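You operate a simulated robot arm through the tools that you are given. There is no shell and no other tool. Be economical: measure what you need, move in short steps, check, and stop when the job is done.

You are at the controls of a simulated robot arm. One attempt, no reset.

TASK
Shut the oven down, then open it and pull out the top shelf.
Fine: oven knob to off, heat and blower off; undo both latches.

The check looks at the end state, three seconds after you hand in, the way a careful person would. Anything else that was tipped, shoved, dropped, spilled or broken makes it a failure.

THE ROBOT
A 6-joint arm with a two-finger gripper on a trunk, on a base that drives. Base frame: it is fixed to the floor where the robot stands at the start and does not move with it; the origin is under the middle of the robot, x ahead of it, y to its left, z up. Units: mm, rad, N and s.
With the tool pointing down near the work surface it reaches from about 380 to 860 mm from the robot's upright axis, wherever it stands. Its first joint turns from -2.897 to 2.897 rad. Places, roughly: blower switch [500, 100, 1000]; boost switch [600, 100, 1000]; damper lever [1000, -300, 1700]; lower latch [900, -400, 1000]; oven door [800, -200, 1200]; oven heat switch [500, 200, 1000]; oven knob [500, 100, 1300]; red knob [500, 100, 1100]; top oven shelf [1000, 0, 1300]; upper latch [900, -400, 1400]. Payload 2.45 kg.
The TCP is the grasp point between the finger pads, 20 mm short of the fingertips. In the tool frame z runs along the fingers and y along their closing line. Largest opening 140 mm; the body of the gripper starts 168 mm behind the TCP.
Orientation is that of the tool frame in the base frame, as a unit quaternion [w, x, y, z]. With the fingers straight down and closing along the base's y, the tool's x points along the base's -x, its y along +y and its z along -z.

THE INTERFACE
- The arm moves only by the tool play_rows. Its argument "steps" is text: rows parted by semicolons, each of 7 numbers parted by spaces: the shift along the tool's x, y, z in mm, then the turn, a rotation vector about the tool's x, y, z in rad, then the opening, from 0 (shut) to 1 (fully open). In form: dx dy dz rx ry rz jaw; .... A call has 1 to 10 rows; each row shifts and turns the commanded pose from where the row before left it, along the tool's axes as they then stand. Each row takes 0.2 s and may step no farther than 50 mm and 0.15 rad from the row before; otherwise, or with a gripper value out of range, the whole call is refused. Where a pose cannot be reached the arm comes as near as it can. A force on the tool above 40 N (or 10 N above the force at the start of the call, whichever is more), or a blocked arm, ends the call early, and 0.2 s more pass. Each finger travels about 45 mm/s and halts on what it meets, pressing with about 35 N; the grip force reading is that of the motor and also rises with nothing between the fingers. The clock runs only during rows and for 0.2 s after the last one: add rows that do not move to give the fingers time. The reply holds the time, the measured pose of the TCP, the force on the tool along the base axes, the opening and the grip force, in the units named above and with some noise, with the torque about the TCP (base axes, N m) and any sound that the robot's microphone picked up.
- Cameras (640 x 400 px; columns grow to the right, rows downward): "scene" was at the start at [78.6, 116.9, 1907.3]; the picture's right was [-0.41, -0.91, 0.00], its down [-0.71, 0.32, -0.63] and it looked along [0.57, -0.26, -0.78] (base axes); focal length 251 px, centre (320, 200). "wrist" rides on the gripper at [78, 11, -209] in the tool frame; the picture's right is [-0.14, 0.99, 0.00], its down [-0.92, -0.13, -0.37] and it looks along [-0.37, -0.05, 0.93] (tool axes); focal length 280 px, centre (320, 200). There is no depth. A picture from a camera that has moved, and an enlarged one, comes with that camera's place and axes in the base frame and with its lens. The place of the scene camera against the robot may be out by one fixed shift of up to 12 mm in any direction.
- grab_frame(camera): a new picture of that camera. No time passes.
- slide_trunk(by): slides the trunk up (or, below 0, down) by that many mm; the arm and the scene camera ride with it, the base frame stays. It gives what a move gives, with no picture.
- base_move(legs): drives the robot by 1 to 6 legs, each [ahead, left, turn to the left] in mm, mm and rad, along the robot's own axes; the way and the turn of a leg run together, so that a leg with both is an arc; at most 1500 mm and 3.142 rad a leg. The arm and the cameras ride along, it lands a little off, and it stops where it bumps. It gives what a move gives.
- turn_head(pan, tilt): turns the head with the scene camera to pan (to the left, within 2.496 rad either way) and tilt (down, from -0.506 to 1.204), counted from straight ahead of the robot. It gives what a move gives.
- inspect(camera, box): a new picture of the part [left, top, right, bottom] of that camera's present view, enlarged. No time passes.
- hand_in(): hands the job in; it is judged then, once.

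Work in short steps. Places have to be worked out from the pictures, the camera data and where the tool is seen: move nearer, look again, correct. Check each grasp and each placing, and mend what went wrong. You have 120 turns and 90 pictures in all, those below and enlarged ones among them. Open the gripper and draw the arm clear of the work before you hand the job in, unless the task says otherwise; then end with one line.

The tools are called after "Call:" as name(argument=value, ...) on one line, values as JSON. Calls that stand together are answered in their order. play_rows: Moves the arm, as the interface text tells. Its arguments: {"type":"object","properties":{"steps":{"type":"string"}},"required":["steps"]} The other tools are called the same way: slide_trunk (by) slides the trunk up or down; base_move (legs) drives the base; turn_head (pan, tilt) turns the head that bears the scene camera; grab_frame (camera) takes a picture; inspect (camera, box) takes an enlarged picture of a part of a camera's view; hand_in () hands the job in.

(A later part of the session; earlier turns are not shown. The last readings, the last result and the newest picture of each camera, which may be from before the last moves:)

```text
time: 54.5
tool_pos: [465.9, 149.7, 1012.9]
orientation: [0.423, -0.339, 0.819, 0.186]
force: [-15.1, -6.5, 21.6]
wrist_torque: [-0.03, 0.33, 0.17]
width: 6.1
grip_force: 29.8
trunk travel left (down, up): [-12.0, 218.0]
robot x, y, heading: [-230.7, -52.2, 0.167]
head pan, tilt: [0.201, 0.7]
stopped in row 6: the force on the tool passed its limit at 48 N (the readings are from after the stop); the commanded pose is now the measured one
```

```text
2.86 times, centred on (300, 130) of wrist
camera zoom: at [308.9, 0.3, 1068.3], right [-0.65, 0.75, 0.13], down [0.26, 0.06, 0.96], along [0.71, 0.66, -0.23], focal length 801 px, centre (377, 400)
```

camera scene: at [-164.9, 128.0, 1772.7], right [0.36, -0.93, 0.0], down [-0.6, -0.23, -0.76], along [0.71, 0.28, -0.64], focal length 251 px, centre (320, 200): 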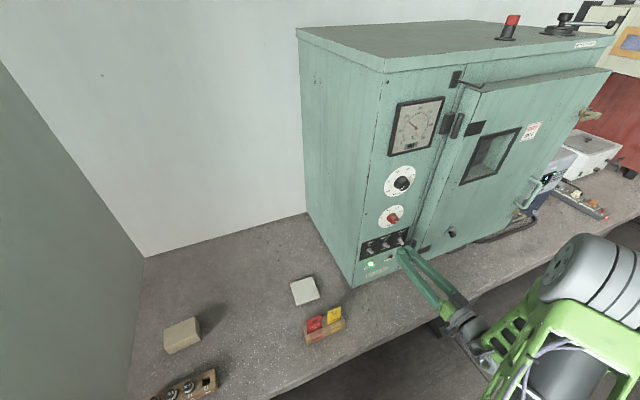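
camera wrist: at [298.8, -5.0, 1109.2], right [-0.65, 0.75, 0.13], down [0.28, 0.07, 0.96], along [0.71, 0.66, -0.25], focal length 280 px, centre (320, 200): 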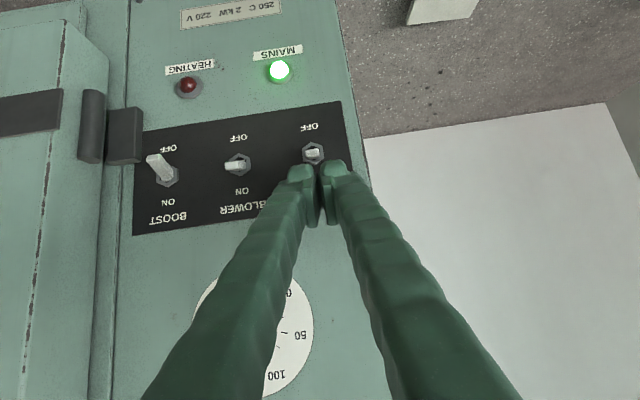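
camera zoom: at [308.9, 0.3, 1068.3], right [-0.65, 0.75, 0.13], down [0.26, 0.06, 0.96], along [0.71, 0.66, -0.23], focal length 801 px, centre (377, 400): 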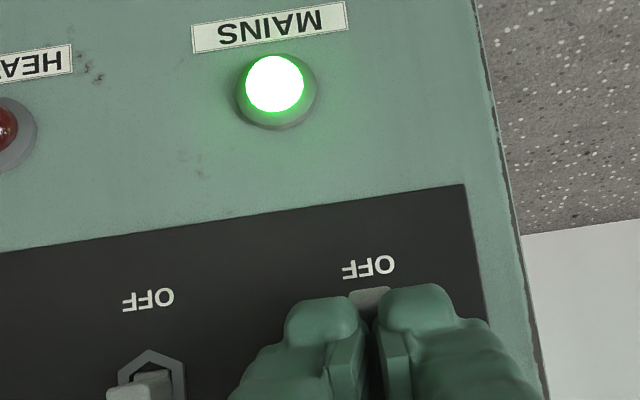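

The toggle is partly wedged between the tips. I retreat along the tool axis a bit and look at its state.

Call:
play_rows(steps="-10 0 -8 0 0 0 0; -20 0 -15 0 0 0 0; -10 0 -15 0 0 0 0; 0 0 0 0 0 0 0")

Call:
inspect(camera="wrist", box=[180, 60, 400, 220])

```text
time: 55.5
tool_pos: [464.0, 143.3, 1064.1]
orientation: [0.42, -0.339, 0.821, 0.186]
force: [0.1, 0.2, -0.1]
wrist_torque: [0.01, -0.01, 0.0]
width: 0.0
grip_force: 29.4
trunk travel left (down, up): [-12.0, 218.0]
robot x, y, heading: [-230.9, -50.4, 0.173]
head pan, tilt: [0.201, 0.7]
```

```text
2.50 times, centred on (290, 140) of wrist
camera zoom: at [306.5, -5.1, 1120.8], right [-0.65, 0.75, 0.13], down [0.27, 0.06, 0.96], along [0.71, 0.66, -0.24], focal length 701 px, centre (395, 350)
```

zoom: 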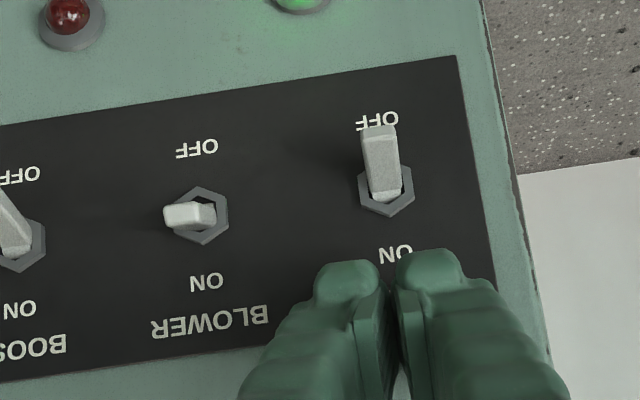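

Heat is OFF. I shift right to the blower with one finger over the toggle, and push down.

Call:
play_rows(steps="0 -33 0 0 0 0 0; 0 -33 0 0 0 0 0; 8 0 7 0 0 0 0; 8 0 6.5 0 0 0 0; 8 0 5.9 0 0 0 0; 8 0 5.9 0 0 0 0; 6 0 4.5 0 0 0 0; 5 0 3.5 0 0 0 0; 0 0 0 0 0 0 0")

Call:
play_rows(steps="-10 0 -8 0 0 0 0; -20 0 -15 0 0 0 0; -10 0 -15 0 0 0 0; 0 0 0 0 0 0 0")

Call:
inspect(camera="wrist", box=[240, 60, 460, 220])

```text
time: 57.5
tool_pos: [510.9, 100.3, 1011.9]
orientation: [0.424, -0.339, 0.819, 0.186]
force: [-2.5, 1.4, 26.7]
wrist_torque: [-0.08, -0.22, -0.01]
width: 0.0
grip_force: 29.3
trunk travel left (down, up): [-12.0, 218.0]
robot x, y, heading: [-228.0, -53.3, 0.165]
head pan, tilt: [0.201, 0.7]
```

```text
time: 58.5
tool_pos: [505.0, 92.3, 1059.6]
orientation: [0.42, -0.338, 0.821, 0.187]
force: [-0.1, 0.4, 0.3]
wrist_torque: [0.02, 0.01, 0.01]
width: 0.3
grip_force: 28.7
trunk travel left (down, up): [-12.0, 218.0]
robot x, y, heading: [-230.1, -54.5, 0.167]
head pan, tilt: [0.201, 0.7]
```

```text
2.50 times, centred on (350, 140) of wrist
camera zoom: at [348.8, -55.6, 1118.3], right [-0.65, 0.75, 0.13], down [0.27, 0.06, 0.96], along [0.71, 0.66, -0.24], focal length 701 px, centre (245, 350)
```

zoom: 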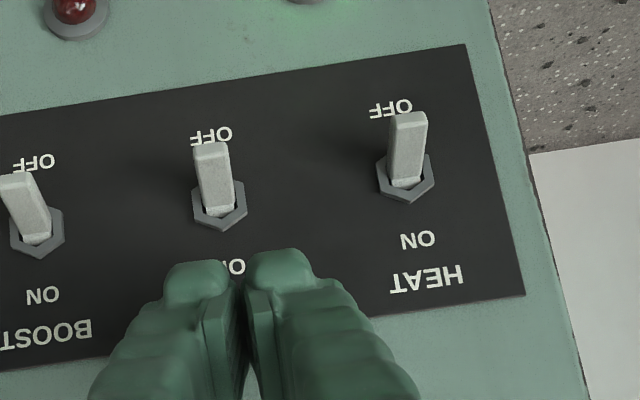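

All three switches are OFF. I retract from the panel and zoom the scene camera onto the latch side.

Call:
play_rows(steps="-30 0 -45 0 0 0 0; -30 0 -45 0 0 0 0; -30 0 -45 0 0 0 0; -30 0 -40 0 0 0 0; -40 0 0 0 0 0 0.5")

Call:
turn_head(pan=-0.25, tilt=0.5)

Call:
inspect(camera="scene", box=[260, 60, 500, 260])

```text
refused: row 1 steps farther than a row can; nothing moved
```

```text
time: 59.4
tool_pos: [506.6, 92.8, 1062.0]
orientation: [0.42, -0.339, 0.821, 0.186]
force: [0.7, 0.5, 1.1]
wrist_torque: [0.01, -0.01, -0.04]
width: 0.0
grip_force: 29.7
trunk travel left (down, up): [-12.0, 218.0]
robot x, y, heading: [-230.8, -52.4, 0.164]
head pan, tilt: [-0.25, 0.499]
```

```text
2.00 times, centred on (380, 160) of scene
camera zoom: at [-153.4, 90.1, 1790.3], right [-0.08, -1.0, 0.0], down [-0.48, 0.04, -0.88], along [0.88, -0.07, -0.48], focal length 502 px, centre (200, 280)
```

zoom: 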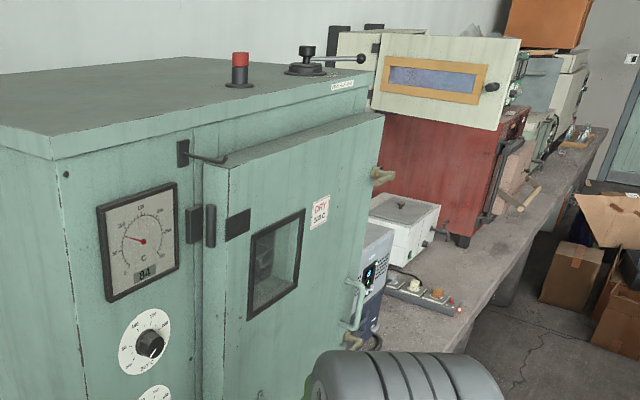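

That step was too long; I retract with smaller steps.

Call:
play_rows(steps="-20 0 -42 0 0 0 0; -20 0 -42 0 0 0 0; -20 0 -42 0 0 0 0; -20 0 -42 0 0 0 0.3; -40 0 0 0 0 0 0.5; -40 0 0 0 0 0 0.5; -40 0 0 0 0 0 0.5")

```text
time: 61.0
tool_pos: [493.2, 74.2, 1321.2]
orientation: [0.42, -0.339, 0.821, 0.187]
force: [-0.4, -0.6, -0.4]
wrist_torque: [-0.01, 0.01, -0.01]
width: 70.2
grip_force: 0.1
trunk travel left (down, up): [-12.0, 218.0]
robot x, y, heading: [-228.1, -51.5, 0.162]
head pan, tilt: [-0.25, 0.499]
```

I back the base straight away from the oven, then travel right along it to face the latch side.

Call:
base_move(legs=[[-286, -202, 0], [316, -450, 0]])

Call:
turn_head(pan=0.4, tilt=0.5)

Call:
grab_frame(camera="scene")

Call:
grab_frame(camera="wrist")

```text
time: 67.5
tool_pos: [627.7, -567.8, 1321.9]
orientation: [0.42, -0.338, 0.822, 0.185]
force: [0.2, 0.4, -0.4]
wrist_torque: [0.0, -0.02, 0.0]
width: 69.8
grip_force: 0.1
trunk travel left (down, up): [-12.0, 218.0]
robot x, y, heading: [-94.1, -692.0, 0.166]
head pan, tilt: [-0.25, 0.499]
```

```text
time: 68.5
tool_pos: [628.6, -568.5, 1321.7]
orientation: [0.42, -0.339, 0.821, 0.185]
force: [-0.1, 0.1, 0.0]
wrist_torque: [0.0, -0.02, -0.01]
width: 70.2
grip_force: 0.0
trunk travel left (down, up): [-12.0, 218.0]
robot x, y, heading: [-99.6, -689.2, 0.168]
head pan, tilt: [0.4, 0.499]
```

```text
50 pictures are left
camera scene: at [-33.5, -495.3, 1790.3], right [0.54, -0.84, 0.0], down [-0.4, -0.26, -0.88], along [0.74, 0.47, -0.48], focal length 251 px, centre (320, 200)
```

scene: 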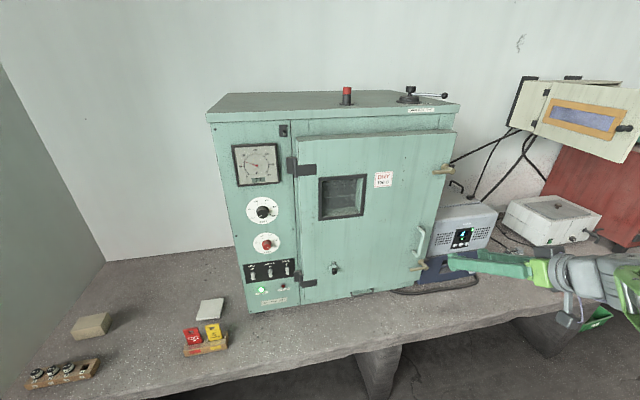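

```text
49 pictures are left
camera wrist: at [470.4, -716.1, 1378.8], right [-0.65, 0.75, 0.13], down [0.27, 0.06, 0.96], along [0.71, 0.66, -0.24], focal length 280 px, centre (320, 200)
```

wrist: 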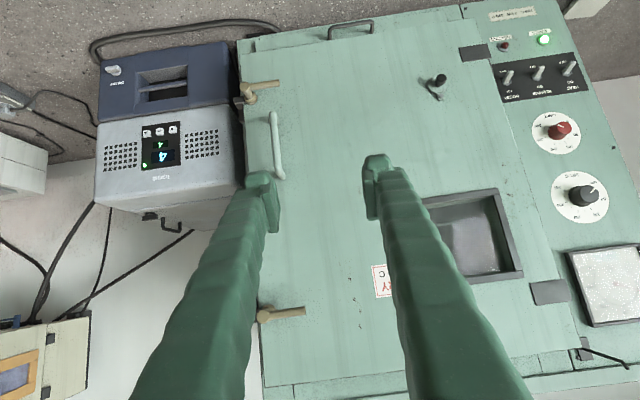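

Each latch looks like a brass bar pivoted at the door's right edge, lying across the door. I zoom in on both.

Call:
inspect(camera="wrist", box=[220, 60, 340, 140])

Call:
inspect(camera="wrist", box=[230, 280, 350, 360])

Call:
inspect(camera="scene", box=[380, 120, 490, 300])

```text
5.00 times, centred on (280, 100) of wrist
camera zoom: at [470.4, -716.1, 1378.8], right [-0.65, 0.75, 0.13], down [0.27, 0.06, 0.96], along [0.71, 0.66, -0.24], focal length 1402 px, centre (520, 700)
```

zoom: 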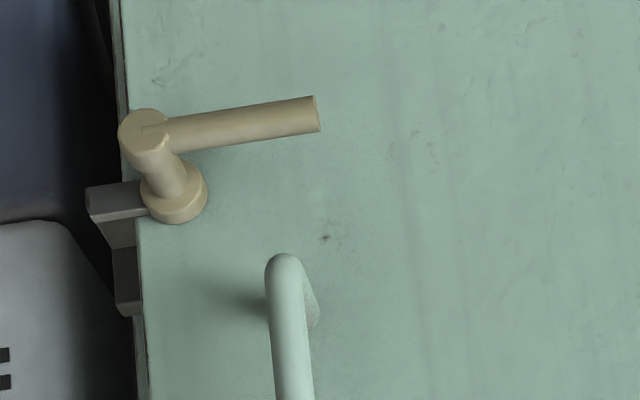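

```text
5.00 times, centred on (290, 320) of wrist
camera zoom: at [470.4, -716.1, 1378.8], right [-0.65, 0.75, 0.13], down [0.27, 0.06, 0.96], along [0.71, 0.66, -0.24], focal length 1402 px, centre (470, -400)
```

zoom: 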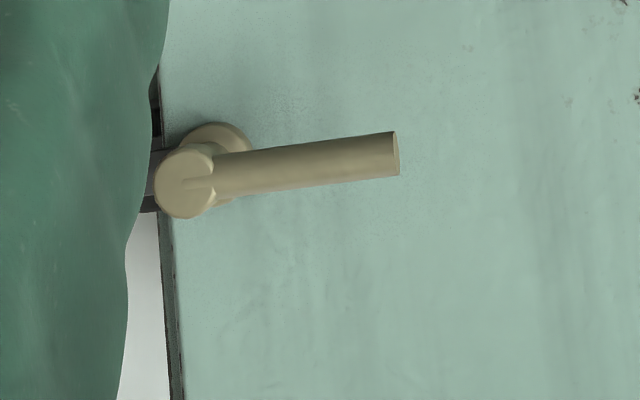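

```text
2.22 times, centred on (435, 210) of scene
camera zoom: at [-33.5, -495.3, 1790.3], right [0.54, -0.84, 0.0], down [-0.4, -0.26, -0.88], along [0.74, 0.47, -0.48], focal length 558 px, centre (64, 178)
```

zoom: 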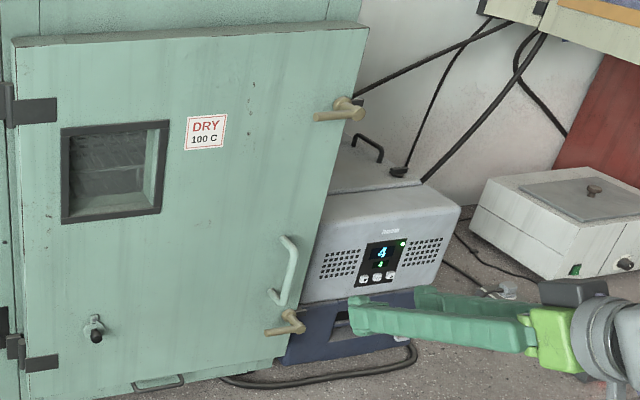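

Triangulation: upper lever tip ≈(893,-391,1444) with its post about 73 mm to the right; lower lever at z≈970. I raise the trunk and drive closer, keeping the arm azimuth offset.

Call:
slide_trunk(by=190)

Call:
base_move(legs=[[190, 33, 0]])

Call:
play_rows(steps="0 0 0 0 -0.15 0 0; 0 0 0 0 -0.15 0 0; 0 0 0 0 -0.15 0 0; 0 0 0 0 -0.15 0 0; 0 0 0 0 -0.03 0 0; 0 0 0 0 0 0 0")

Call:
grab_frame(camera="wrist")

```text
time: 70.6
tool_pos: [627.7, -568.1, 1511.5]
orientation: [0.421, -0.338, 0.821, 0.185]
force: [0.9, 1.3, 0.7]
wrist_torque: [-0.01, 0.0, 0.0]
width: 70.1
grip_force: 0.0
trunk travel left (down, up): [-202.0, 28.0]
robot x, y, heading: [-98.1, -692.9, 0.169]
head pan, tilt: [0.4, 0.499]
```

```text
time: 72.2
tool_pos: [808.0, -504.0, 1511.2]
orientation: [0.42, -0.338, 0.821, 0.186]
force: [0.4, 0.2, 0.1]
wrist_torque: [0.01, 0.06, 0.02]
width: 69.9
grip_force: 0.0
trunk travel left (down, up): [-202.0, 28.0]
robot x, y, heading: [83.9, -630.7, 0.165]
head pan, tilt: [0.4, 0.499]
```

```text
time: 73.6
tool_pos: [805.5, -506.6, 1511.7]
orientation: [0.655, -0.264, 0.65, 0.282]
force: [0.4, 0.1, -1.1]
wrist_torque: [0.01, 0.01, 0.01]
width: 0.1
grip_force: 29.5
trunk travel left (down, up): [-202.0, 28.0]
robot x, y, heading: [84.8, -626.4, 0.17]
head pan, tilt: [0.4, 0.499]
```

```text
45 pictures are left
camera wrist: at [653.0, -645.9, 1430.5], right [-0.7, 0.69, 0.16], down [-0.16, -0.38, 0.91], along [0.69, 0.62, 0.38], focal length 280 px, centre (320, 200)
```

wrist: 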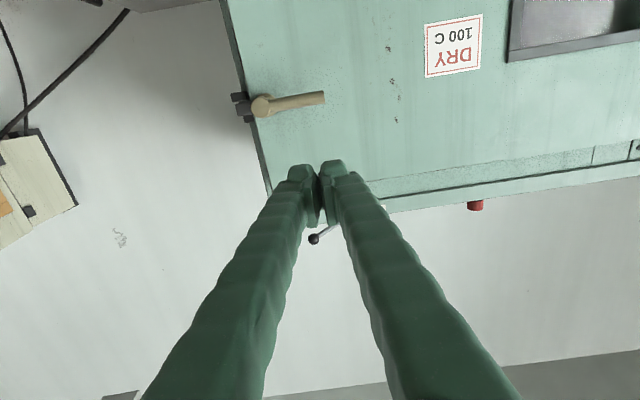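

The lever is in clear view. I inspect the keeper to judge the turning direction.

Call:
inspect(camera="wrist", box=[215, 70, 335, 145])

```text
5.33 times, centred on (275, 108) of wrist
camera zoom: at [653.0, -645.9, 1430.5], right [-0.7, 0.69, 0.16], down [-0.16, -0.38, 0.91], along [0.69, 0.62, 0.38], focal length 1495 px, centre (560, 693)
```

zoom: 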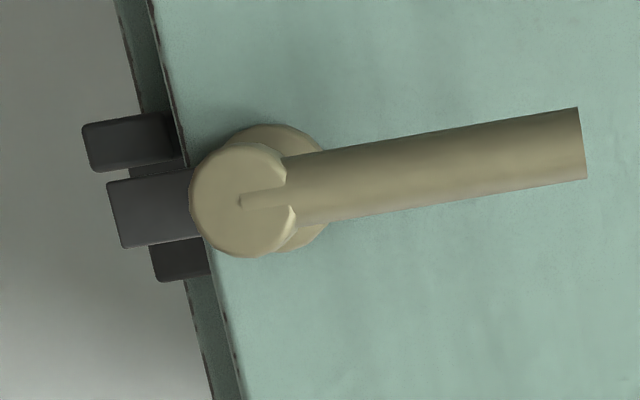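

The fingers are 65 mm above the lever line. I move in above the lever near its tip.

Call:
play_rows(steps="0 2 45 0 0 0 0; 0 2 45 0 0 0 0; 0 2 40 0 0 0 0; 0 0 0 0 0 0 0")

Call:
grab_frame(camera="wrist")

```text
time: 74.6
tool_pos: [891.9, -408.2, 1514.8]
orientation: [0.655, -0.264, 0.65, 0.282]
force: [-0.6, -0.3, 0.7]
wrist_torque: [0.0, 0.01, -0.03]
width: 0.3
grip_force: 29.2
trunk travel left (down, up): [-202.0, 28.0]
robot x, y, heading: [83.1, -628.5, 0.169]
head pan, tilt: [0.4, 0.499]
```

```text
43 pictures are left
camera wrist: at [739.1, -548.8, 1434.2], right [-0.7, 0.69, 0.16], down [-0.16, -0.38, 0.91], along [0.69, 0.62, 0.38], focal length 280 px, centre (320, 200)
```

wrist: 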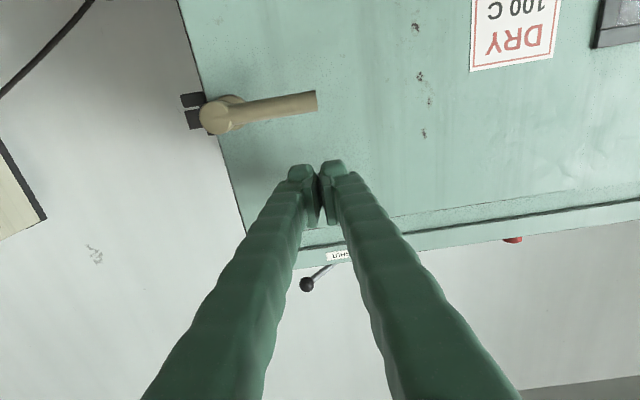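

Now I push down on the lever in small steps and check whether it moves.

Call:
play_rows(steps="33 -5 4 0 0 0 0; 10 2 0 0 0 0 0; 10 2 0 0 0 0 0; 10 0 0 0 0 0 0; 8 0 0 0 0 0 0; 0 0 0 0 0 0 0")

Call:
grab_frame(camera="wrist")

```text
time: 75.5
tool_pos: [900.6, -404.1, 1469.0]
orientation: [0.663, -0.264, 0.641, 0.282]
force: [3.0, 2.7, 9.8]
wrist_torque: [0.12, -0.04, 0.13]
width: 6.1
grip_force: 29.1
trunk travel left (down, up): [-202.0, 28.0]
robot x, y, heading: [86.5, -632.0, 0.172]
head pan, tilt: [0.4, 0.499]
stopped in row 4: the force on the tool passed its limit at 60 N (the readings are from after the stop); the commanded pose is now the measured one
```

```text
42 pictures are left
camera wrist: at [748.9, -543.8, 1383.0], right [-0.71, 0.69, 0.15], down [-0.18, -0.38, 0.9], along [0.68, 0.61, 0.4], focal length 280 px, centre (320, 200)
```

wrist: 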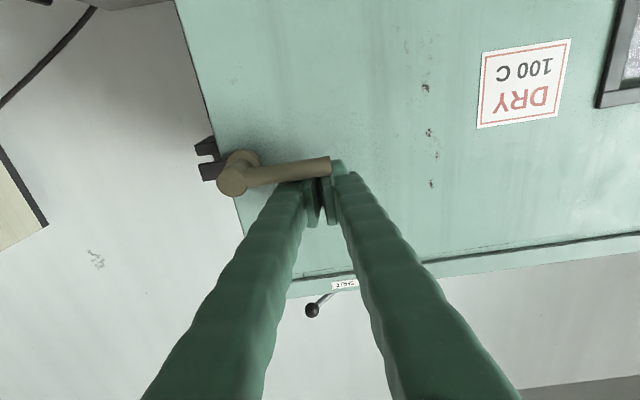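

The lever is blocked downward (60 N), so it must go up. I withdraw, drop below the lever, and come in underneath.

Call:
play_rows(steps="-6 0 0 0 0 0 0; 0 0 -45 0 0 0 0; 0 0 -25 0 0 0 0; 45 0 0 0 0.02 0 0; 35 0 0 0 0.02 0 0; 0 0 40 0 0 0 0; 0 -3 24 0 0 0 0; 0 0 0 0 0 0 0")

Call:
grab_frame(camera="wrist")

```text
time: 77.3
tool_pos: [898.2, -409.8, 1390.4]
orientation: [0.648, -0.27, 0.656, 0.276]
force: [0.0, -1.0, -0.5]
wrist_torque: [-0.02, -0.01, -0.05]
width: 0.1
grip_force: 29.1
trunk travel left (down, up): [-202.0, 28.0]
robot x, y, heading: [82.3, -629.1, 0.172]
head pan, tilt: [0.4, 0.499]
```

```text
41 pictures are left
camera wrist: at [744.2, -552.2, 1313.1], right [-0.7, 0.69, 0.15], down [-0.15, -0.36, 0.92], along [0.69, 0.63, 0.36], focal length 280 px, centre (320, 200)
```

wrist: 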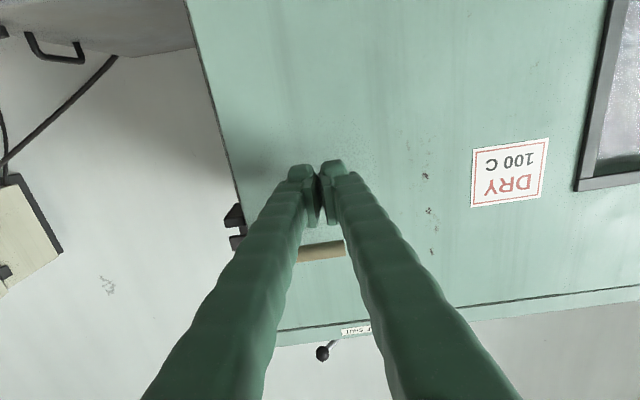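

I'm under the lever; now I push upward.

Call:
play_rows(steps="-20 -2 4 0 0 0 0; -10 0 0 0 0 0 0; -10 1 0 0 0 0 0; -10 1 0 0 0 0 0; -10 1 0 0 0 0 0; 0 0 0 0 0 0 0")

Call:
grab_frame(camera="wrist")

```text
time: 78.7
tool_pos: [901.2, -406.7, 1449.6]
orientation: [0.648, -0.27, 0.656, 0.277]
force: [0.5, 0.0, -0.2]
wrist_torque: [-0.01, 0.01, 0.01]
width: 0.0
grip_force: 29.5
trunk travel left (down, up): [-202.0, 28.0]
robot x, y, heading: [80.2, -630.0, 0.168]
head pan, tilt: [0.4, 0.499]
```

```text
40 pictures are left
camera wrist: at [746.7, -548.3, 1373.2], right [-0.7, 0.69, 0.15], down [-0.16, -0.36, 0.92], along [0.69, 0.63, 0.36], focal length 280 px, centre (320, 200)
```

wrist: 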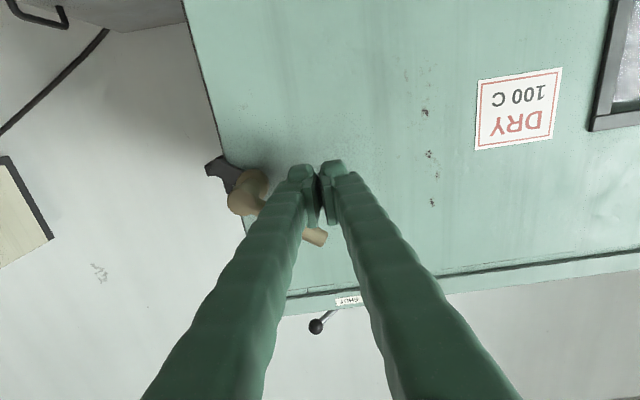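

The lever is turning upward easily. I follow the arc to about 90°.

Call:
play_rows(steps="-14 -3 0 0 0 0 0; -14 -4 0 0 0 0 0; -11 -9 0 0 0 0 0; -7 -10 0 0 0 0 0; -4 -10 0 0 0 0 0; 0 -5 0 0 0 0 0; 0 0 0 0 0 0 0")

Call:
grab_frame(camera="wrist")

```text
time: 80.2
tool_pos: [923.3, -426.1, 1496.7]
orientation: [0.645, -0.278, 0.654, 0.282]
force: [-14.4, 7.5, 2.8]
wrist_torque: [-0.05, -0.22, -0.18]
width: 0.1
grip_force: 29.6
trunk travel left (down, up): [-202.0, 28.0]
robot x, y, heading: [83.1, -629.1, 0.176]
head pan, tilt: [0.4, 0.499]
stopped in row 7: the force on the tool passed its limit at 42 N (the readings are from after the stop); the commanded pose is now the measured one
```

```text
39 pictures are left
camera wrist: at [771.2, -570.6, 1420.9], right [-0.72, 0.68, 0.15], down [-0.15, -0.36, 0.92], along [0.68, 0.64, 0.35], focal length 280 px, centre (320, 200)
```

wrist: 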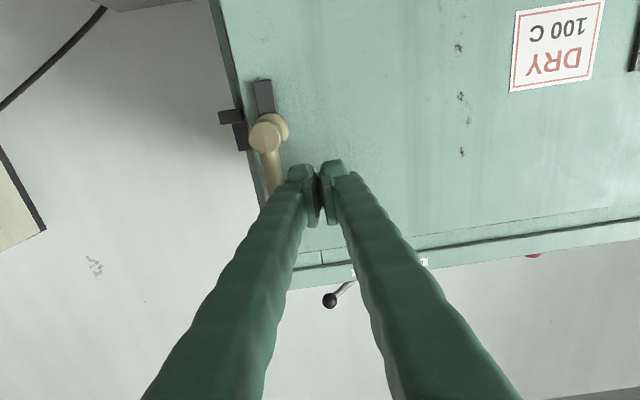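

Upper latch undone (lever vertical). I back off, pitch the tool down, and lower the trunk for the lower latch.

Call:
play_rows(steps="0 8 -10 0 0 0 0; 0 4 -45 0 0 0 0; 0 0 -45 0 0.1 0 0; 0 0 -20 0 0.14 0 0; 0 0 0 0 0.14 0 0; 0 0 0 0 0.14 0 0; 0 0 0 0 0.08 0 0; 0 0 0 0 0 0 0")

Call:
slide_trunk(by=-202)

Call:
grab_frame(camera="wrist")

```text
time: 82.0
tool_pos: [835.4, -507.5, 1497.9]
orientation: [0.422, -0.345, 0.817, 0.187]
force: [0.6, 0.3, -0.4]
wrist_torque: [-0.04, 0.01, -0.03]
width: 0.0
grip_force: 29.1
trunk travel left (down, up): [-202.0, 28.0]
robot x, y, heading: [82.8, -626.7, 0.177]
head pan, tilt: [0.4, 0.499]
```

```text
time: 84.1
tool_pos: [834.7, -505.3, 1294.6]
orientation: [0.423, -0.344, 0.817, 0.186]
force: [1.0, 0.3, 0.4]
wrist_torque: [0.0, 0.01, 0.0]
width: 0.3
grip_force: 29.4
trunk travel left (down, up): [0.0, 230.0]
robot x, y, heading: [82.4, -630.4, 0.167]
head pan, tilt: [0.4, 0.499]
```

```text
38 pictures are left
camera wrist: at [680.3, -656.1, 1352.5], right [-0.66, 0.74, 0.13], down [0.26, 0.07, 0.96], along [0.71, 0.67, -0.24], focal length 280 px, centre (320, 200)
```

wrist: 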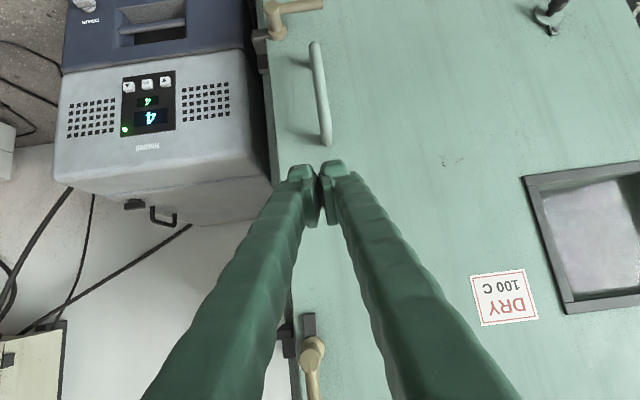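

Handle spans z≈1054–1203 at u≈934. I go straight down in front of the door to latch height.

Call:
play_rows(steps="40 0 28 0 0 0 0; 40 0 28 0 0 0 0; 40 0 28 0 0 0 0; 40 0 28 0 0 0 0; 40 0 28 0 0 0 0; 40 0 28 0 0 0 0; 40 0 28 0 0 0 0; 0 0 0 0 0 0 0")

Call:
grab_frame(camera="wrist")

```text
time: 85.9
tool_pos: [831.6, -503.9, 952.8]
orientation: [0.422, -0.344, 0.818, 0.186]
force: [0.6, -0.4, -1.4]
wrist_torque: [0.02, 0.0, 0.01]
width: 0.0
grip_force: 29.0
trunk travel left (down, up): [0.0, 230.0]
robot x, y, heading: [82.0, -629.2, 0.169]
head pan, tilt: [0.4, 0.499]
```

```text
37 pictures are left
camera wrist: at [676.7, -653.1, 1009.2], right [-0.66, 0.74, 0.13], down [0.26, 0.07, 0.96], along [0.71, 0.67, -0.24], focal length 280 px, centre (320, 200)
```

wrist: 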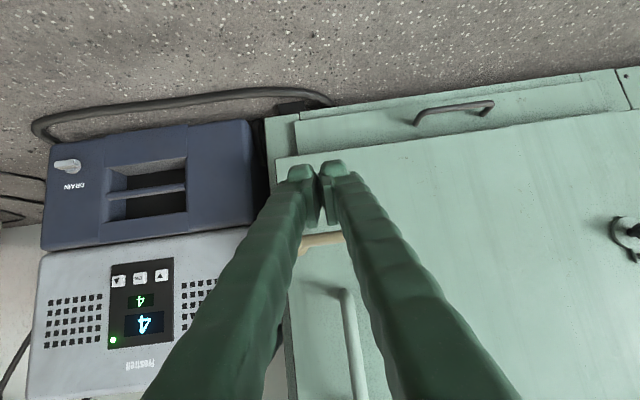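

The brass lever is ahead, slightly above the TCP. I lower 22 mm and advance under it.

Call:
play_rows(steps="18 0 12.5 0 0 0 0; -22.5 0 32 0 0 0 0; -22.5 0 32 0 0 0 0; -22.5 0 32 0 0 0 0; 0 0 0 0 0 0 0")

Call:
grab_frame(camera="wrist")

```text
time: 87.1
tool_pos: [915.2, -416.2, 931.4]
orientation: [0.422, -0.344, 0.818, 0.186]
force: [-0.1, 0.1, -0.8]
wrist_torque: [0.01, 0.01, -0.01]
width: 0.2
grip_force: 29.1
trunk travel left (down, up): [0.0, 230.0]
robot x, y, heading: [81.2, -628.1, 0.174]
head pan, tilt: [0.4, 0.499]
```

```text
36 pictures are left
camera wrist: at [758.9, -566.4, 988.1], right [-0.66, 0.74, 0.13], down [0.26, 0.07, 0.96], along [0.71, 0.67, -0.24], focal length 280 px, centre (320, 200)
```

wrist: 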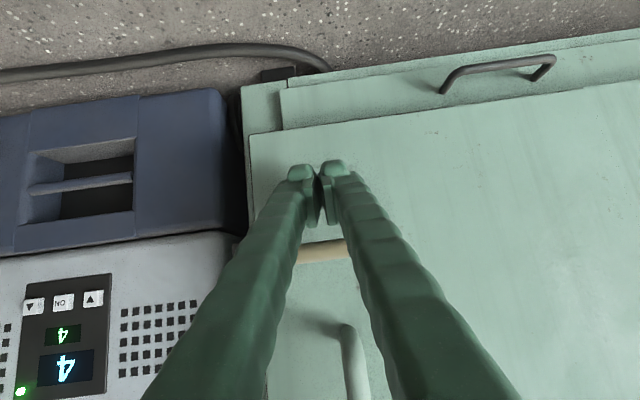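

In position under the lower lever. I push up in steps.

Call:
play_rows(steps="-8.1 0 -5.8 0 0 0 0; -8.1 1 -5.8 0 0 0 0; -8.1 1 -5.8 0 0 0 0; -8.1 1 -5.8 0 0 0 0; 0 0 0 0 0 0 0")

Call:
grab_frame(camera="wrist")

```text
time: 88.3
tool_pos: [910.9, -416.5, 972.4]
orientation: [0.423, -0.344, 0.817, 0.186]
force: [1.0, -0.7, -0.6]
wrist_torque: [0.02, -0.04, -0.04]
width: 0.2
grip_force: 29.7
trunk travel left (down, up): [0.0, 230.0]
robot x, y, heading: [84.4, -623.7, 0.175]
head pan, tilt: [0.4, 0.499]
```

```text
35 pictures are left
camera wrist: at [756.0, -566.5, 1028.6], right [-0.66, 0.74, 0.13], down [0.26, 0.07, 0.96], along [0.71, 0.67, -0.23], focal length 280 px, centre (320, 200)
```

wrist: 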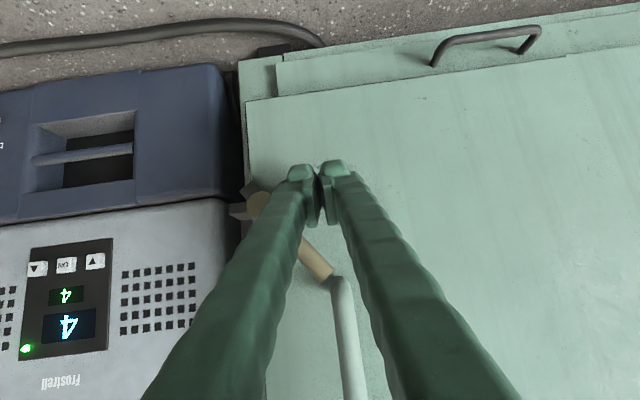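

It is turning up too. I follow the arc up and right to vertical.

Call:
play_rows(steps="-8.1 -2 -5.8 0 0 0 0; -8.1 -5 -5.8 0 0 0 0; -8.1 -7 -5.8 0 0 0 0; -6 -8 -4 0 0 0 0; 0 -6 0 0 0 0 0; 0 -4 0 0 0 0 0; 0 0 0 0 0 0 0")

Call:
grab_frame(camera="wrist")

```text
time: 89.5
tool_pos: [921.0, -426.7, 1003.6]
orientation: [0.415, -0.351, 0.817, 0.193]
force: [-8.9, 3.2, 1.7]
wrist_torque: [-0.08, -0.17, -0.08]
width: 0.0
grip_force: 28.8
trunk travel left (down, up): [0.0, 230.0]
robot x, y, heading: [85.8, -629.6, 0.177]
head pan, tilt: [0.4, 0.499]
stopped in row 5: the force on the tool passed its limit at 44 N (the readings are from after the stop); the commanded pose is now the measured one
```

```text
34 pictures are left
camera wrist: at [768.1, -578.7, 1061.9], right [-0.67, 0.73, 0.13], down [0.27, 0.07, 0.96], along [0.69, 0.68, -0.24], focal length 280 px, centre (320, 200)
```

wrist: 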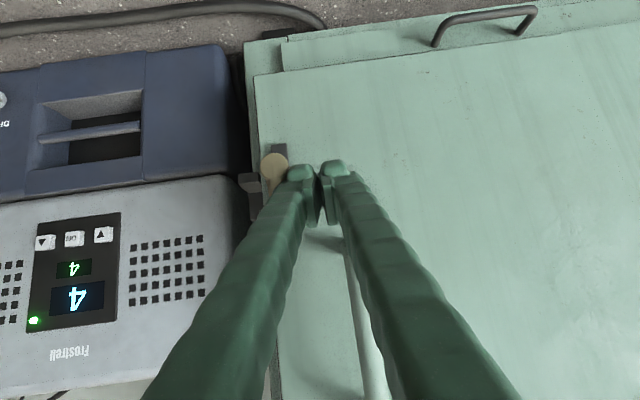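

Both latches are undone. I withdraw, rise to the handle's height, open the gripper and look.

Call:
play_rows(steps="0 7 0 0 0 0 0; 16 2 -23 0 0 0 0; 25 0 -35 0 0 0 0; 20 0 -28 0 0 0 0.3; -34 4 -24 0 0 0 0.5; -34 4 -24 0 0 0 0.5; -34 0 -24 0 0 0 0.5; 0 0 0 0 0 0 0.5")

Call:
grab_frame(camera="wrist")

Call:
inspect(camera="scene", box=[200, 60, 480, 320])

```text
time: 91.3
tool_pos: [839.2, -495.2, 1130.9]
orientation: [0.416, -0.349, 0.818, 0.191]
force: [0.7, 0.0, 0.5]
wrist_torque: [-0.03, 0.02, -0.02]
width: 70.2
grip_force: 0.0
trunk travel left (down, up): [0.0, 230.0]
robot x, y, heading: [81.3, -628.0, 0.171]
head pan, tilt: [0.4, 0.499]
```

```text
33 pictures are left
camera wrist: at [686.2, -647.5, 1188.9], right [-0.67, 0.73, 0.13], down [0.27, 0.07, 0.96], along [0.7, 0.68, -0.24], focal length 280 px, centre (320, 200)
```

wrist: 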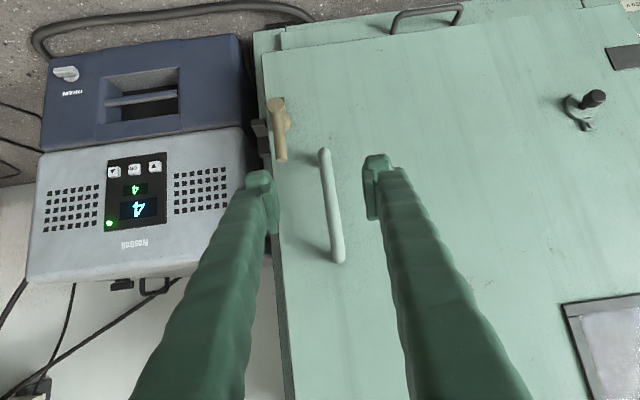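

```text
1.54 times, centred on (340, 190) of scene
camera zoom: at [143.4, -431.2, 1778.3], right [0.54, -0.84, 0.0], down [-0.4, -0.26, -0.88], along [0.74, 0.48, -0.48], focal length 387 px, centre (289, 215)
```

zoom: 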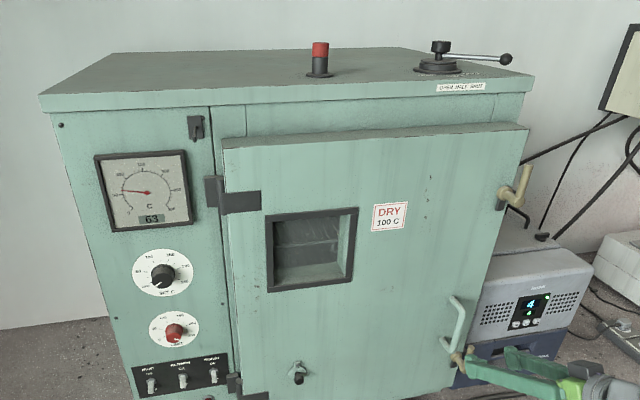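

Handle bar is at u≈933, n≈350. I advance onto it and close the gripper.

Call:
play_rows(steps="-19.8 1 27.6 0 0 0 0.5; -19.8 1 27.6 0 0 0 0.5; -19.8 1 27.6 0 0 0 0.5; 0 0 0 0 0 0 0.3; 0 0 0 0 0 0 0.1; 0 0 0 0 0 0 0; 0 0 0 0 0 0 0; 0 0 0 0 0 0 0")

Call:
grab_frame(camera="wrist")

```text
time: 93.1
tool_pos: [905.0, -415.7, 1130.7]
orientation: [0.415, -0.35, 0.818, 0.191]
force: [-12.0, 7.7, -0.8]
wrist_torque: [0.11, 0.02, 0.1]
width: 14.8
grip_force: 37.1
trunk travel left (down, up): [0.0, 230.0]
robot x, y, heading: [80.5, -628.7, 0.172]
head pan, tilt: [0.4, 0.499]
```

```text
31 pictures are left
camera wrist: at [752.5, -567.9, 1187.8], right [-0.67, 0.73, 0.13], down [0.27, 0.07, 0.96], along [0.69, 0.68, -0.24], focal length 280 px, centre (320, 200)
```

wrist: 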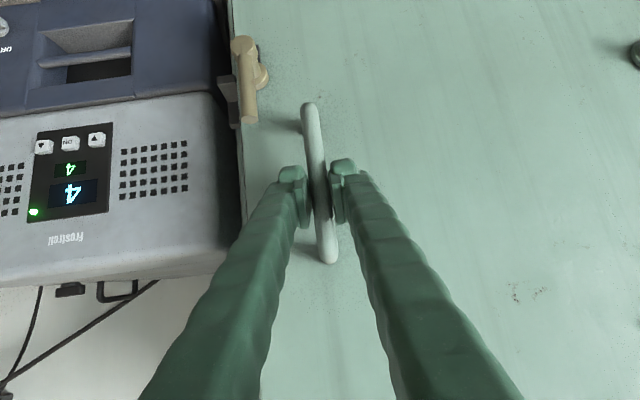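

Firm grip on the handle (14.8 mm). I pull the door open along its arc, about 15° first.

Call:
play_rows(steps="12.9 5 -18 0.018 0 0.013 0; 12.8 6 -17.9 0.018 0 0.013 0; 12.6 6.6 -17.6 0.018 0 0.013 0; 12.4 7.3 -17.3 0.018 0 0.013 0; 12.2 8.2 -17 0.018 0 0.013 0; 12 9.1 -16.7 0.018 0 0.013 0; 0 0 0 0 0 0 0")

Call:
grab_frame(camera="wrist")

```text
time: 94.7
tool_pos: [788.6, -478.4, 1130.7]
orientation: [0.427, -0.293, 0.84, 0.162]
force: [2.8, -5.4, -10.0]
wrist_torque: [-0.29, 0.04, -0.17]
width: 14.9
grip_force: 41.1
trunk travel left (down, up): [0.0, 230.0]
robot x, y, heading: [81.7, -628.6, 0.17]
head pan, tilt: [0.4, 0.499]
```

```text
30 pictures are left
camera wrist: at [615.9, -607.4, 1188.9], right [-0.56, 0.82, 0.13], down [0.28, 0.04, 0.96], along [0.78, 0.57, -0.25], focal length 280 px, centre (320, 200)
```

wrist: 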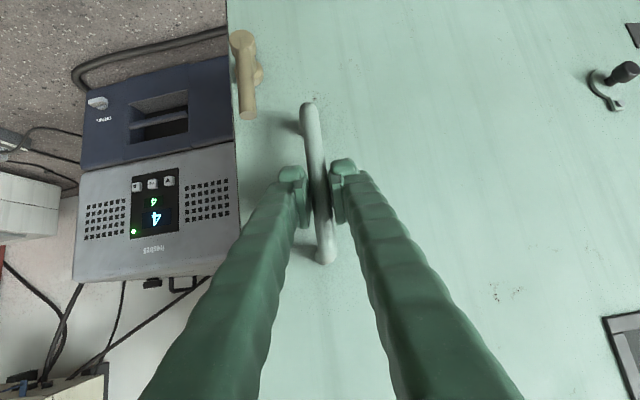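

The door follows. I continue the arc to about 35°.

Call:
play_rows(steps="12.2 8.4 -17 0.018 0 0.013 0; 12 8.8 -16.8 0.018 0 0.013 0; 11.9 9.3 -16.7 0.018 0 0.013 0; 11.9 9.6 -16.6 0.018 0 0.013 0; 11.6 10 -16.3 0.018 0 0.013 0; 11.6 10.5 -16.2 0.018 0 0.013 0; 11.4 11 -15.9 0.018 0 0.013 0; 11.3 11.5 -15.8 0.018 0 0.013 0; 0 0 0 0 0 0 0")

Call:
grab_frame(camera="scene")

```text
time: 96.2
tool_pos: [646.6, -510.2, 1130.4]
orientation: [0.431, -0.232, 0.863, 0.127]
force: [0.4, -9.5, -0.3]
wrist_torque: [-0.78, 0.97, -0.08]
width: 14.7
grip_force: 40.4
out of reach, approached as far as the arm can: row 7
trunk travel left (down, up): [0.0, 230.0]
robot x, y, heading: [83.5, -628.2, 0.172]
head pan, tilt: [0.4, 0.499]
stopped in row 7: the force on the tool passed its limit at 41 N (the readings are from after the stop); the commanded pose is now the measured one
```

```text
29 pictures are left
camera scene: at [144.1, -433.1, 1778.7], right [0.54, -0.84, 0.0], down [-0.4, -0.26, -0.88], along [0.74, 0.47, -0.48], focal length 251 px, centre (320, 200)
```

scene: 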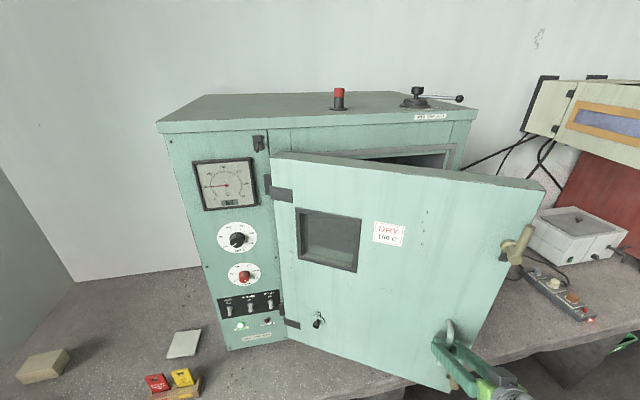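

Door is open about 30°. I release the handle, back off, and drive the robot to the right so it stands on the inner side of the swinging door.

Call:
play_rows(steps="0 0 0 0 0 0 0.2; 0 0 0 0 0 0 0.5; 0 0 0 0 0 0 0.5; 17 0 -24 0 0 0 0.5; 17 0 -24 0 0 0 0.4; 0 0 0 0 0 0 0")

Call:
base_move(legs=[[-56, -22, 0], [320, -250, 0]])

Call:
turn_head(pan=0.5, tilt=0.6)

Call:
grab_frame(camera="scene")

```text
time: 97.6
tool_pos: [631.0, -544.7, 1148.7]
orientation: [0.43, -0.235, 0.862, 0.131]
force: [0.5, 0.2, -0.2]
wrist_torque: [0.01, 0.02, 0.01]
width: 21.3
grip_force: 0.2
out of reach, approached as far as the arm can: row 4, 5
trunk travel left (down, up): [0.0, 230.0]
robot x, y, heading: [84.6, -628.9, 0.174]
head pan, tilt: [0.4, 0.499]
```

```text
time: 101.0
tool_pos: [931.9, -770.2, 1148.7]
orientation: [0.43, -0.232, 0.863, 0.129]
force: [0.4, 0.0, -0.6]
wrist_torque: [0.05, 0.03, 0.01]
width: 0.2
grip_force: 29.6
trunk travel left (down, up): [0.0, 230.0]
robot x, y, heading: [382.4, -856.9, 0.167]
head pan, tilt: [0.4, 0.499]
```

```text
time: 101.7
tool_pos: [930.8, -771.0, 1148.2]
orientation: [0.43, -0.232, 0.863, 0.129]
force: [0.2, -0.9, 0.3]
wrist_torque: [-0.01, 0.01, 0.05]
width: 0.0
grip_force: 29.6
trunk travel left (down, up): [0.0, 230.0]
robot x, y, heading: [380.6, -858.0, 0.168]
head pan, tilt: [0.499, 0.6]
```

```text
28 pictures are left
camera scene: at [438.8, -650.2, 1769.3], right [0.62, -0.79, 0.0], down [-0.44, -0.35, -0.83], along [0.65, 0.51, -0.56], focal length 251 px, centre (320, 200)
```

scene: 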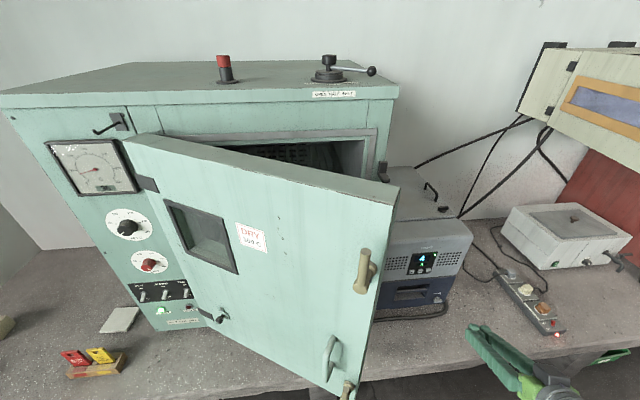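

I'll push the door from its inner side with the tool pointing straight down near the top of the door, arm above it. First I raise the trunk and pitch the tool down.

Call:
slide_trunk(by=225)

Call:
play_rows(steps="-15 0 -15 0 0.15 0 0; -15 0 -15 0 0.15 0 0; -10 0 -15 0 0.15 0 0; -5 0 -15 0 0.15 0 0; 0 0 -20 0 0.15 0 0; 0 0 -20 0 0.14 0 0; 0 0 -20 0 0 0 0; 0 0 0 0 0 0 0")

Call:
grab_frame(camera="wrist")

```text
time: 104.0
tool_pos: [932.0, -770.4, 1374.1]
orientation: [0.429, -0.232, 0.863, 0.13]
force: [0.2, -0.1, -0.7]
wrist_torque: [0.01, 0.01, -0.01]
width: 0.0
grip_force: 29.2
trunk travel left (down, up): [-225.0, 5.0]
robot x, y, heading: [384.4, -854.0, 0.168]
head pan, tilt: [0.499, 0.6]
```

```text
time: 105.8
tool_pos: [920.9, -781.3, 1507.5]
orientation: [0.017, -0.265, 0.964, 0.017]
force: [-0.1, -0.6, -1.0]
wrist_torque: [-0.05, 0.03, 0.02]
width: 0.2
grip_force: 29.5
trunk travel left (down, up): [-225.0, 5.0]
robot x, y, heading: [381.9, -855.7, 0.169]
head pan, tilt: [0.499, 0.6]
```

```text
27 pictures are left
camera wrist: at [843.9, -821.4, 1714.2], right [-0.39, 0.92, 0.03], down [0.85, 0.35, 0.4], along [0.36, 0.18, -0.92], focal length 280 px, centre (320, 200)
```

wrist: 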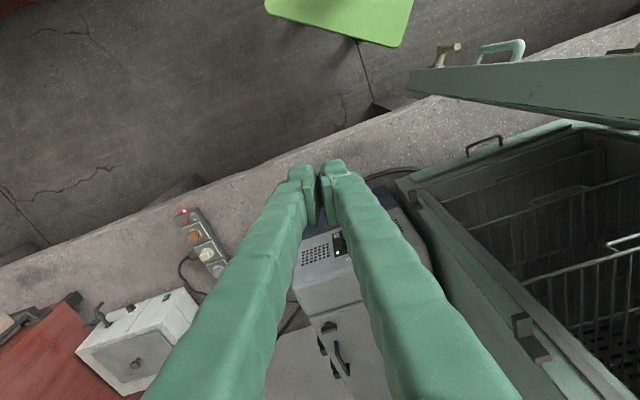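

From this view I place the door's free edge at u≈923, n≈110–172 (matches the model at 31°). I move the fingers to behind its inner face.

Call:
play_rows(steps="-22 42 3 0 0 0 0; -20 42 3 0 0 0 0; -12 46 3 0 0 0 0; -9 46 3 0 0 0 0; -6 46 3 0 0 0 0; -2 46 3 0 0 0 0; 0 0 0 0 0 0 0")

Call:
grab_frame(camera="wrist")

```text
time: 107.4
tool_pos: [843.3, -514.1, 1499.8]
orientation: [0.017, -0.265, 0.964, 0.017]
force: [-0.3, -0.5, 0.5]
wrist_torque: [0.03, 0.01, 0.0]
width: 0.0
grip_force: 28.9
trunk travel left (down, up): [-225.0, 5.0]
robot x, y, heading: [384.7, -852.2, 0.171]
head pan, tilt: [0.499, 0.6]
```

```text
26 pictures are left
camera wrist: at [767.1, -553.6, 1705.0], right [-0.39, 0.92, 0.03], down [0.85, 0.34, 0.4], along [0.36, 0.18, -0.91], focal length 280 px, centre (320, 200)
```

wrist: 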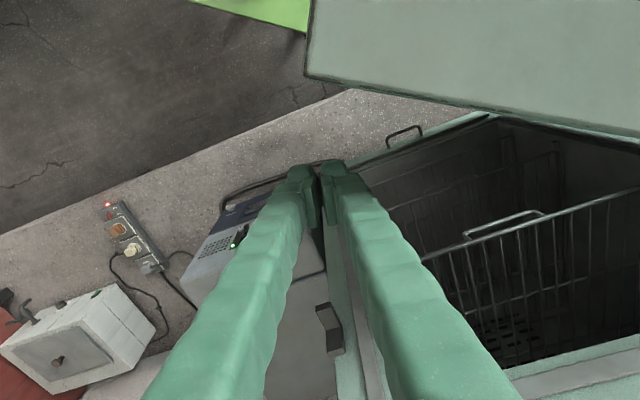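

Now I sweep left and outward, pushing the door's inner face.

Call:
play_rows(steps="7 37 0 0 0 0 0; 7 37 0 0 0 0 0; 7 37 0 0 0 0 0; 24 13 0 0 0 0 0; 24 13 0 0 0 0 0; 24 13 0 0 0 0 0; 24 13 0 0 0 0 0; 0 0 0 0 0 0 0")

Call:
grab_frame(camera="scene")

```text
time: 109.2
tool_pos: [657.9, -433.9, 1497.5]
orientation: [0.016, -0.265, 0.964, 0.016]
force: [0.5, 0.1, -0.2]
wrist_torque: [0.02, 0.01, 0.01]
width: 0.0
grip_force: 29.0
trunk travel left (down, up): [-225.0, 5.0]
robot x, y, heading: [383.6, -853.0, 0.166]
head pan, tilt: [0.499, 0.6]
```

```text
25 pictures are left
camera scene: at [439.2, -650.0, 1994.2], right [0.62, -0.79, 0.0], down [-0.44, -0.35, -0.82], along [0.65, 0.51, -0.57], focal length 251 px, centre (320, 200)
```

scene: 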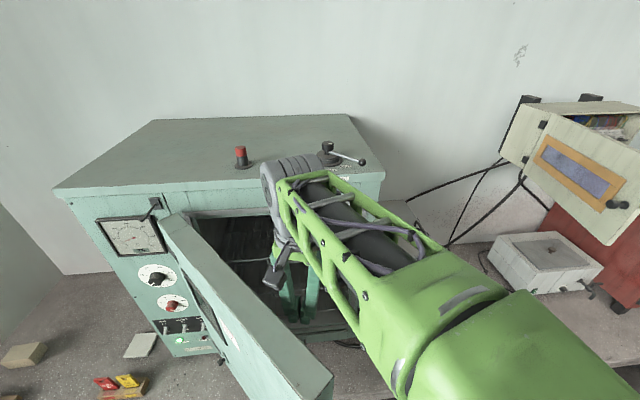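

The door is around 45°. I continue the sweep.

Call:
play_rows(steps="21 18.5 0 0 0 0 0; 21 18.5 0 0 0 0 0; 21 18.5 0 0 0 0 0; 21 18.5 0 0 0 0 0; 14.3 22.5 0 0 0 0 0; 14.3 22.5 0 0 0 0 0; 14.3 22.5 0 0 0 0 0; 14.3 22.5 0 0 0 0 0; 0 0 0 0 0 0 0")

Call:
grab_frame(camera="scene")

```text
time: 111.4
tool_pos: [522.4, -385.3, 1518.3]
orientation: [0.024, -0.192, 0.98, 0.035]
force: [-0.9, 0.2, 0.2]
wrist_torque: [0.01, 0.08, 0.0]
width: 0.0
grip_force: 29.2
trunk travel left (down, up): [-225.0, 5.0]
robot x, y, heading: [383.6, -854.8, 0.167]
head pan, tilt: [0.499, 0.6]
stopped in row 9: the arm was blocked; the commanded pose is now the measured one
```

```text
24 pictures are left
camera scene: at [441.0, -652.6, 1994.3], right [0.6, -0.8, 0.0], down [-0.45, -0.34, -0.82], along [0.66, 0.49, -0.57], focal length 251 px, centre (320, 200)
```

scene: 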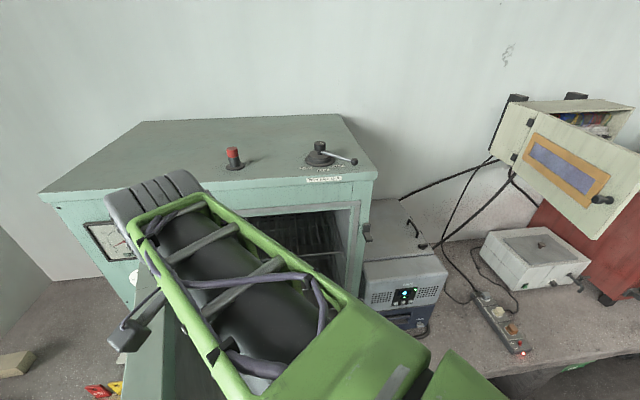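

The arm stalled with the tool yawed right of the arm azimuth. I yaw the tool left in place to relieve the wrist.

Call:
play_rows(steps="0 -5 0 0 0 -0.12 0; 0 0 0 0 0 -0.14 0; 0 0 0 0 0 -0.14 0; 0 0 0 0 0 -0.14 0; 0 0 0 0 0 -0.14 0; 0 0 0 0 0 0 0")

Call:
grab_frame(camera="wrist")

```text
time: 112.8
tool_pos: [522.9, -386.3, 1518.4]
orientation: [0.036, -0.509, 0.86, 0.026]
force: [0.8, 0.0, 0.3]
wrist_torque: [0.06, 0.03, 0.03]
width: 0.0
grip_force: 29.7
trunk travel left (down, up): [-225.0, 5.0]
robot x, y, heading: [381.2, -852.6, 0.164]
head pan, tilt: [0.499, 0.6]
```

```text
23 pictures are left
camera wrist: at [470.1, -468.2, 1720.4], right [-0.8, 0.6, 0.02], down [0.54, 0.71, 0.45], along [0.25, 0.37, -0.89], focal length 280 px, centre (320, 200)
```

wrist: 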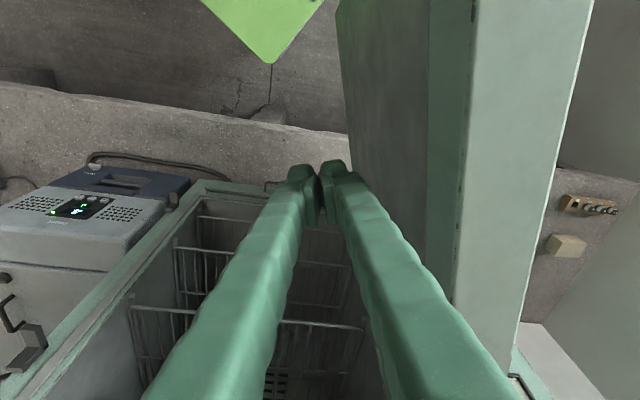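

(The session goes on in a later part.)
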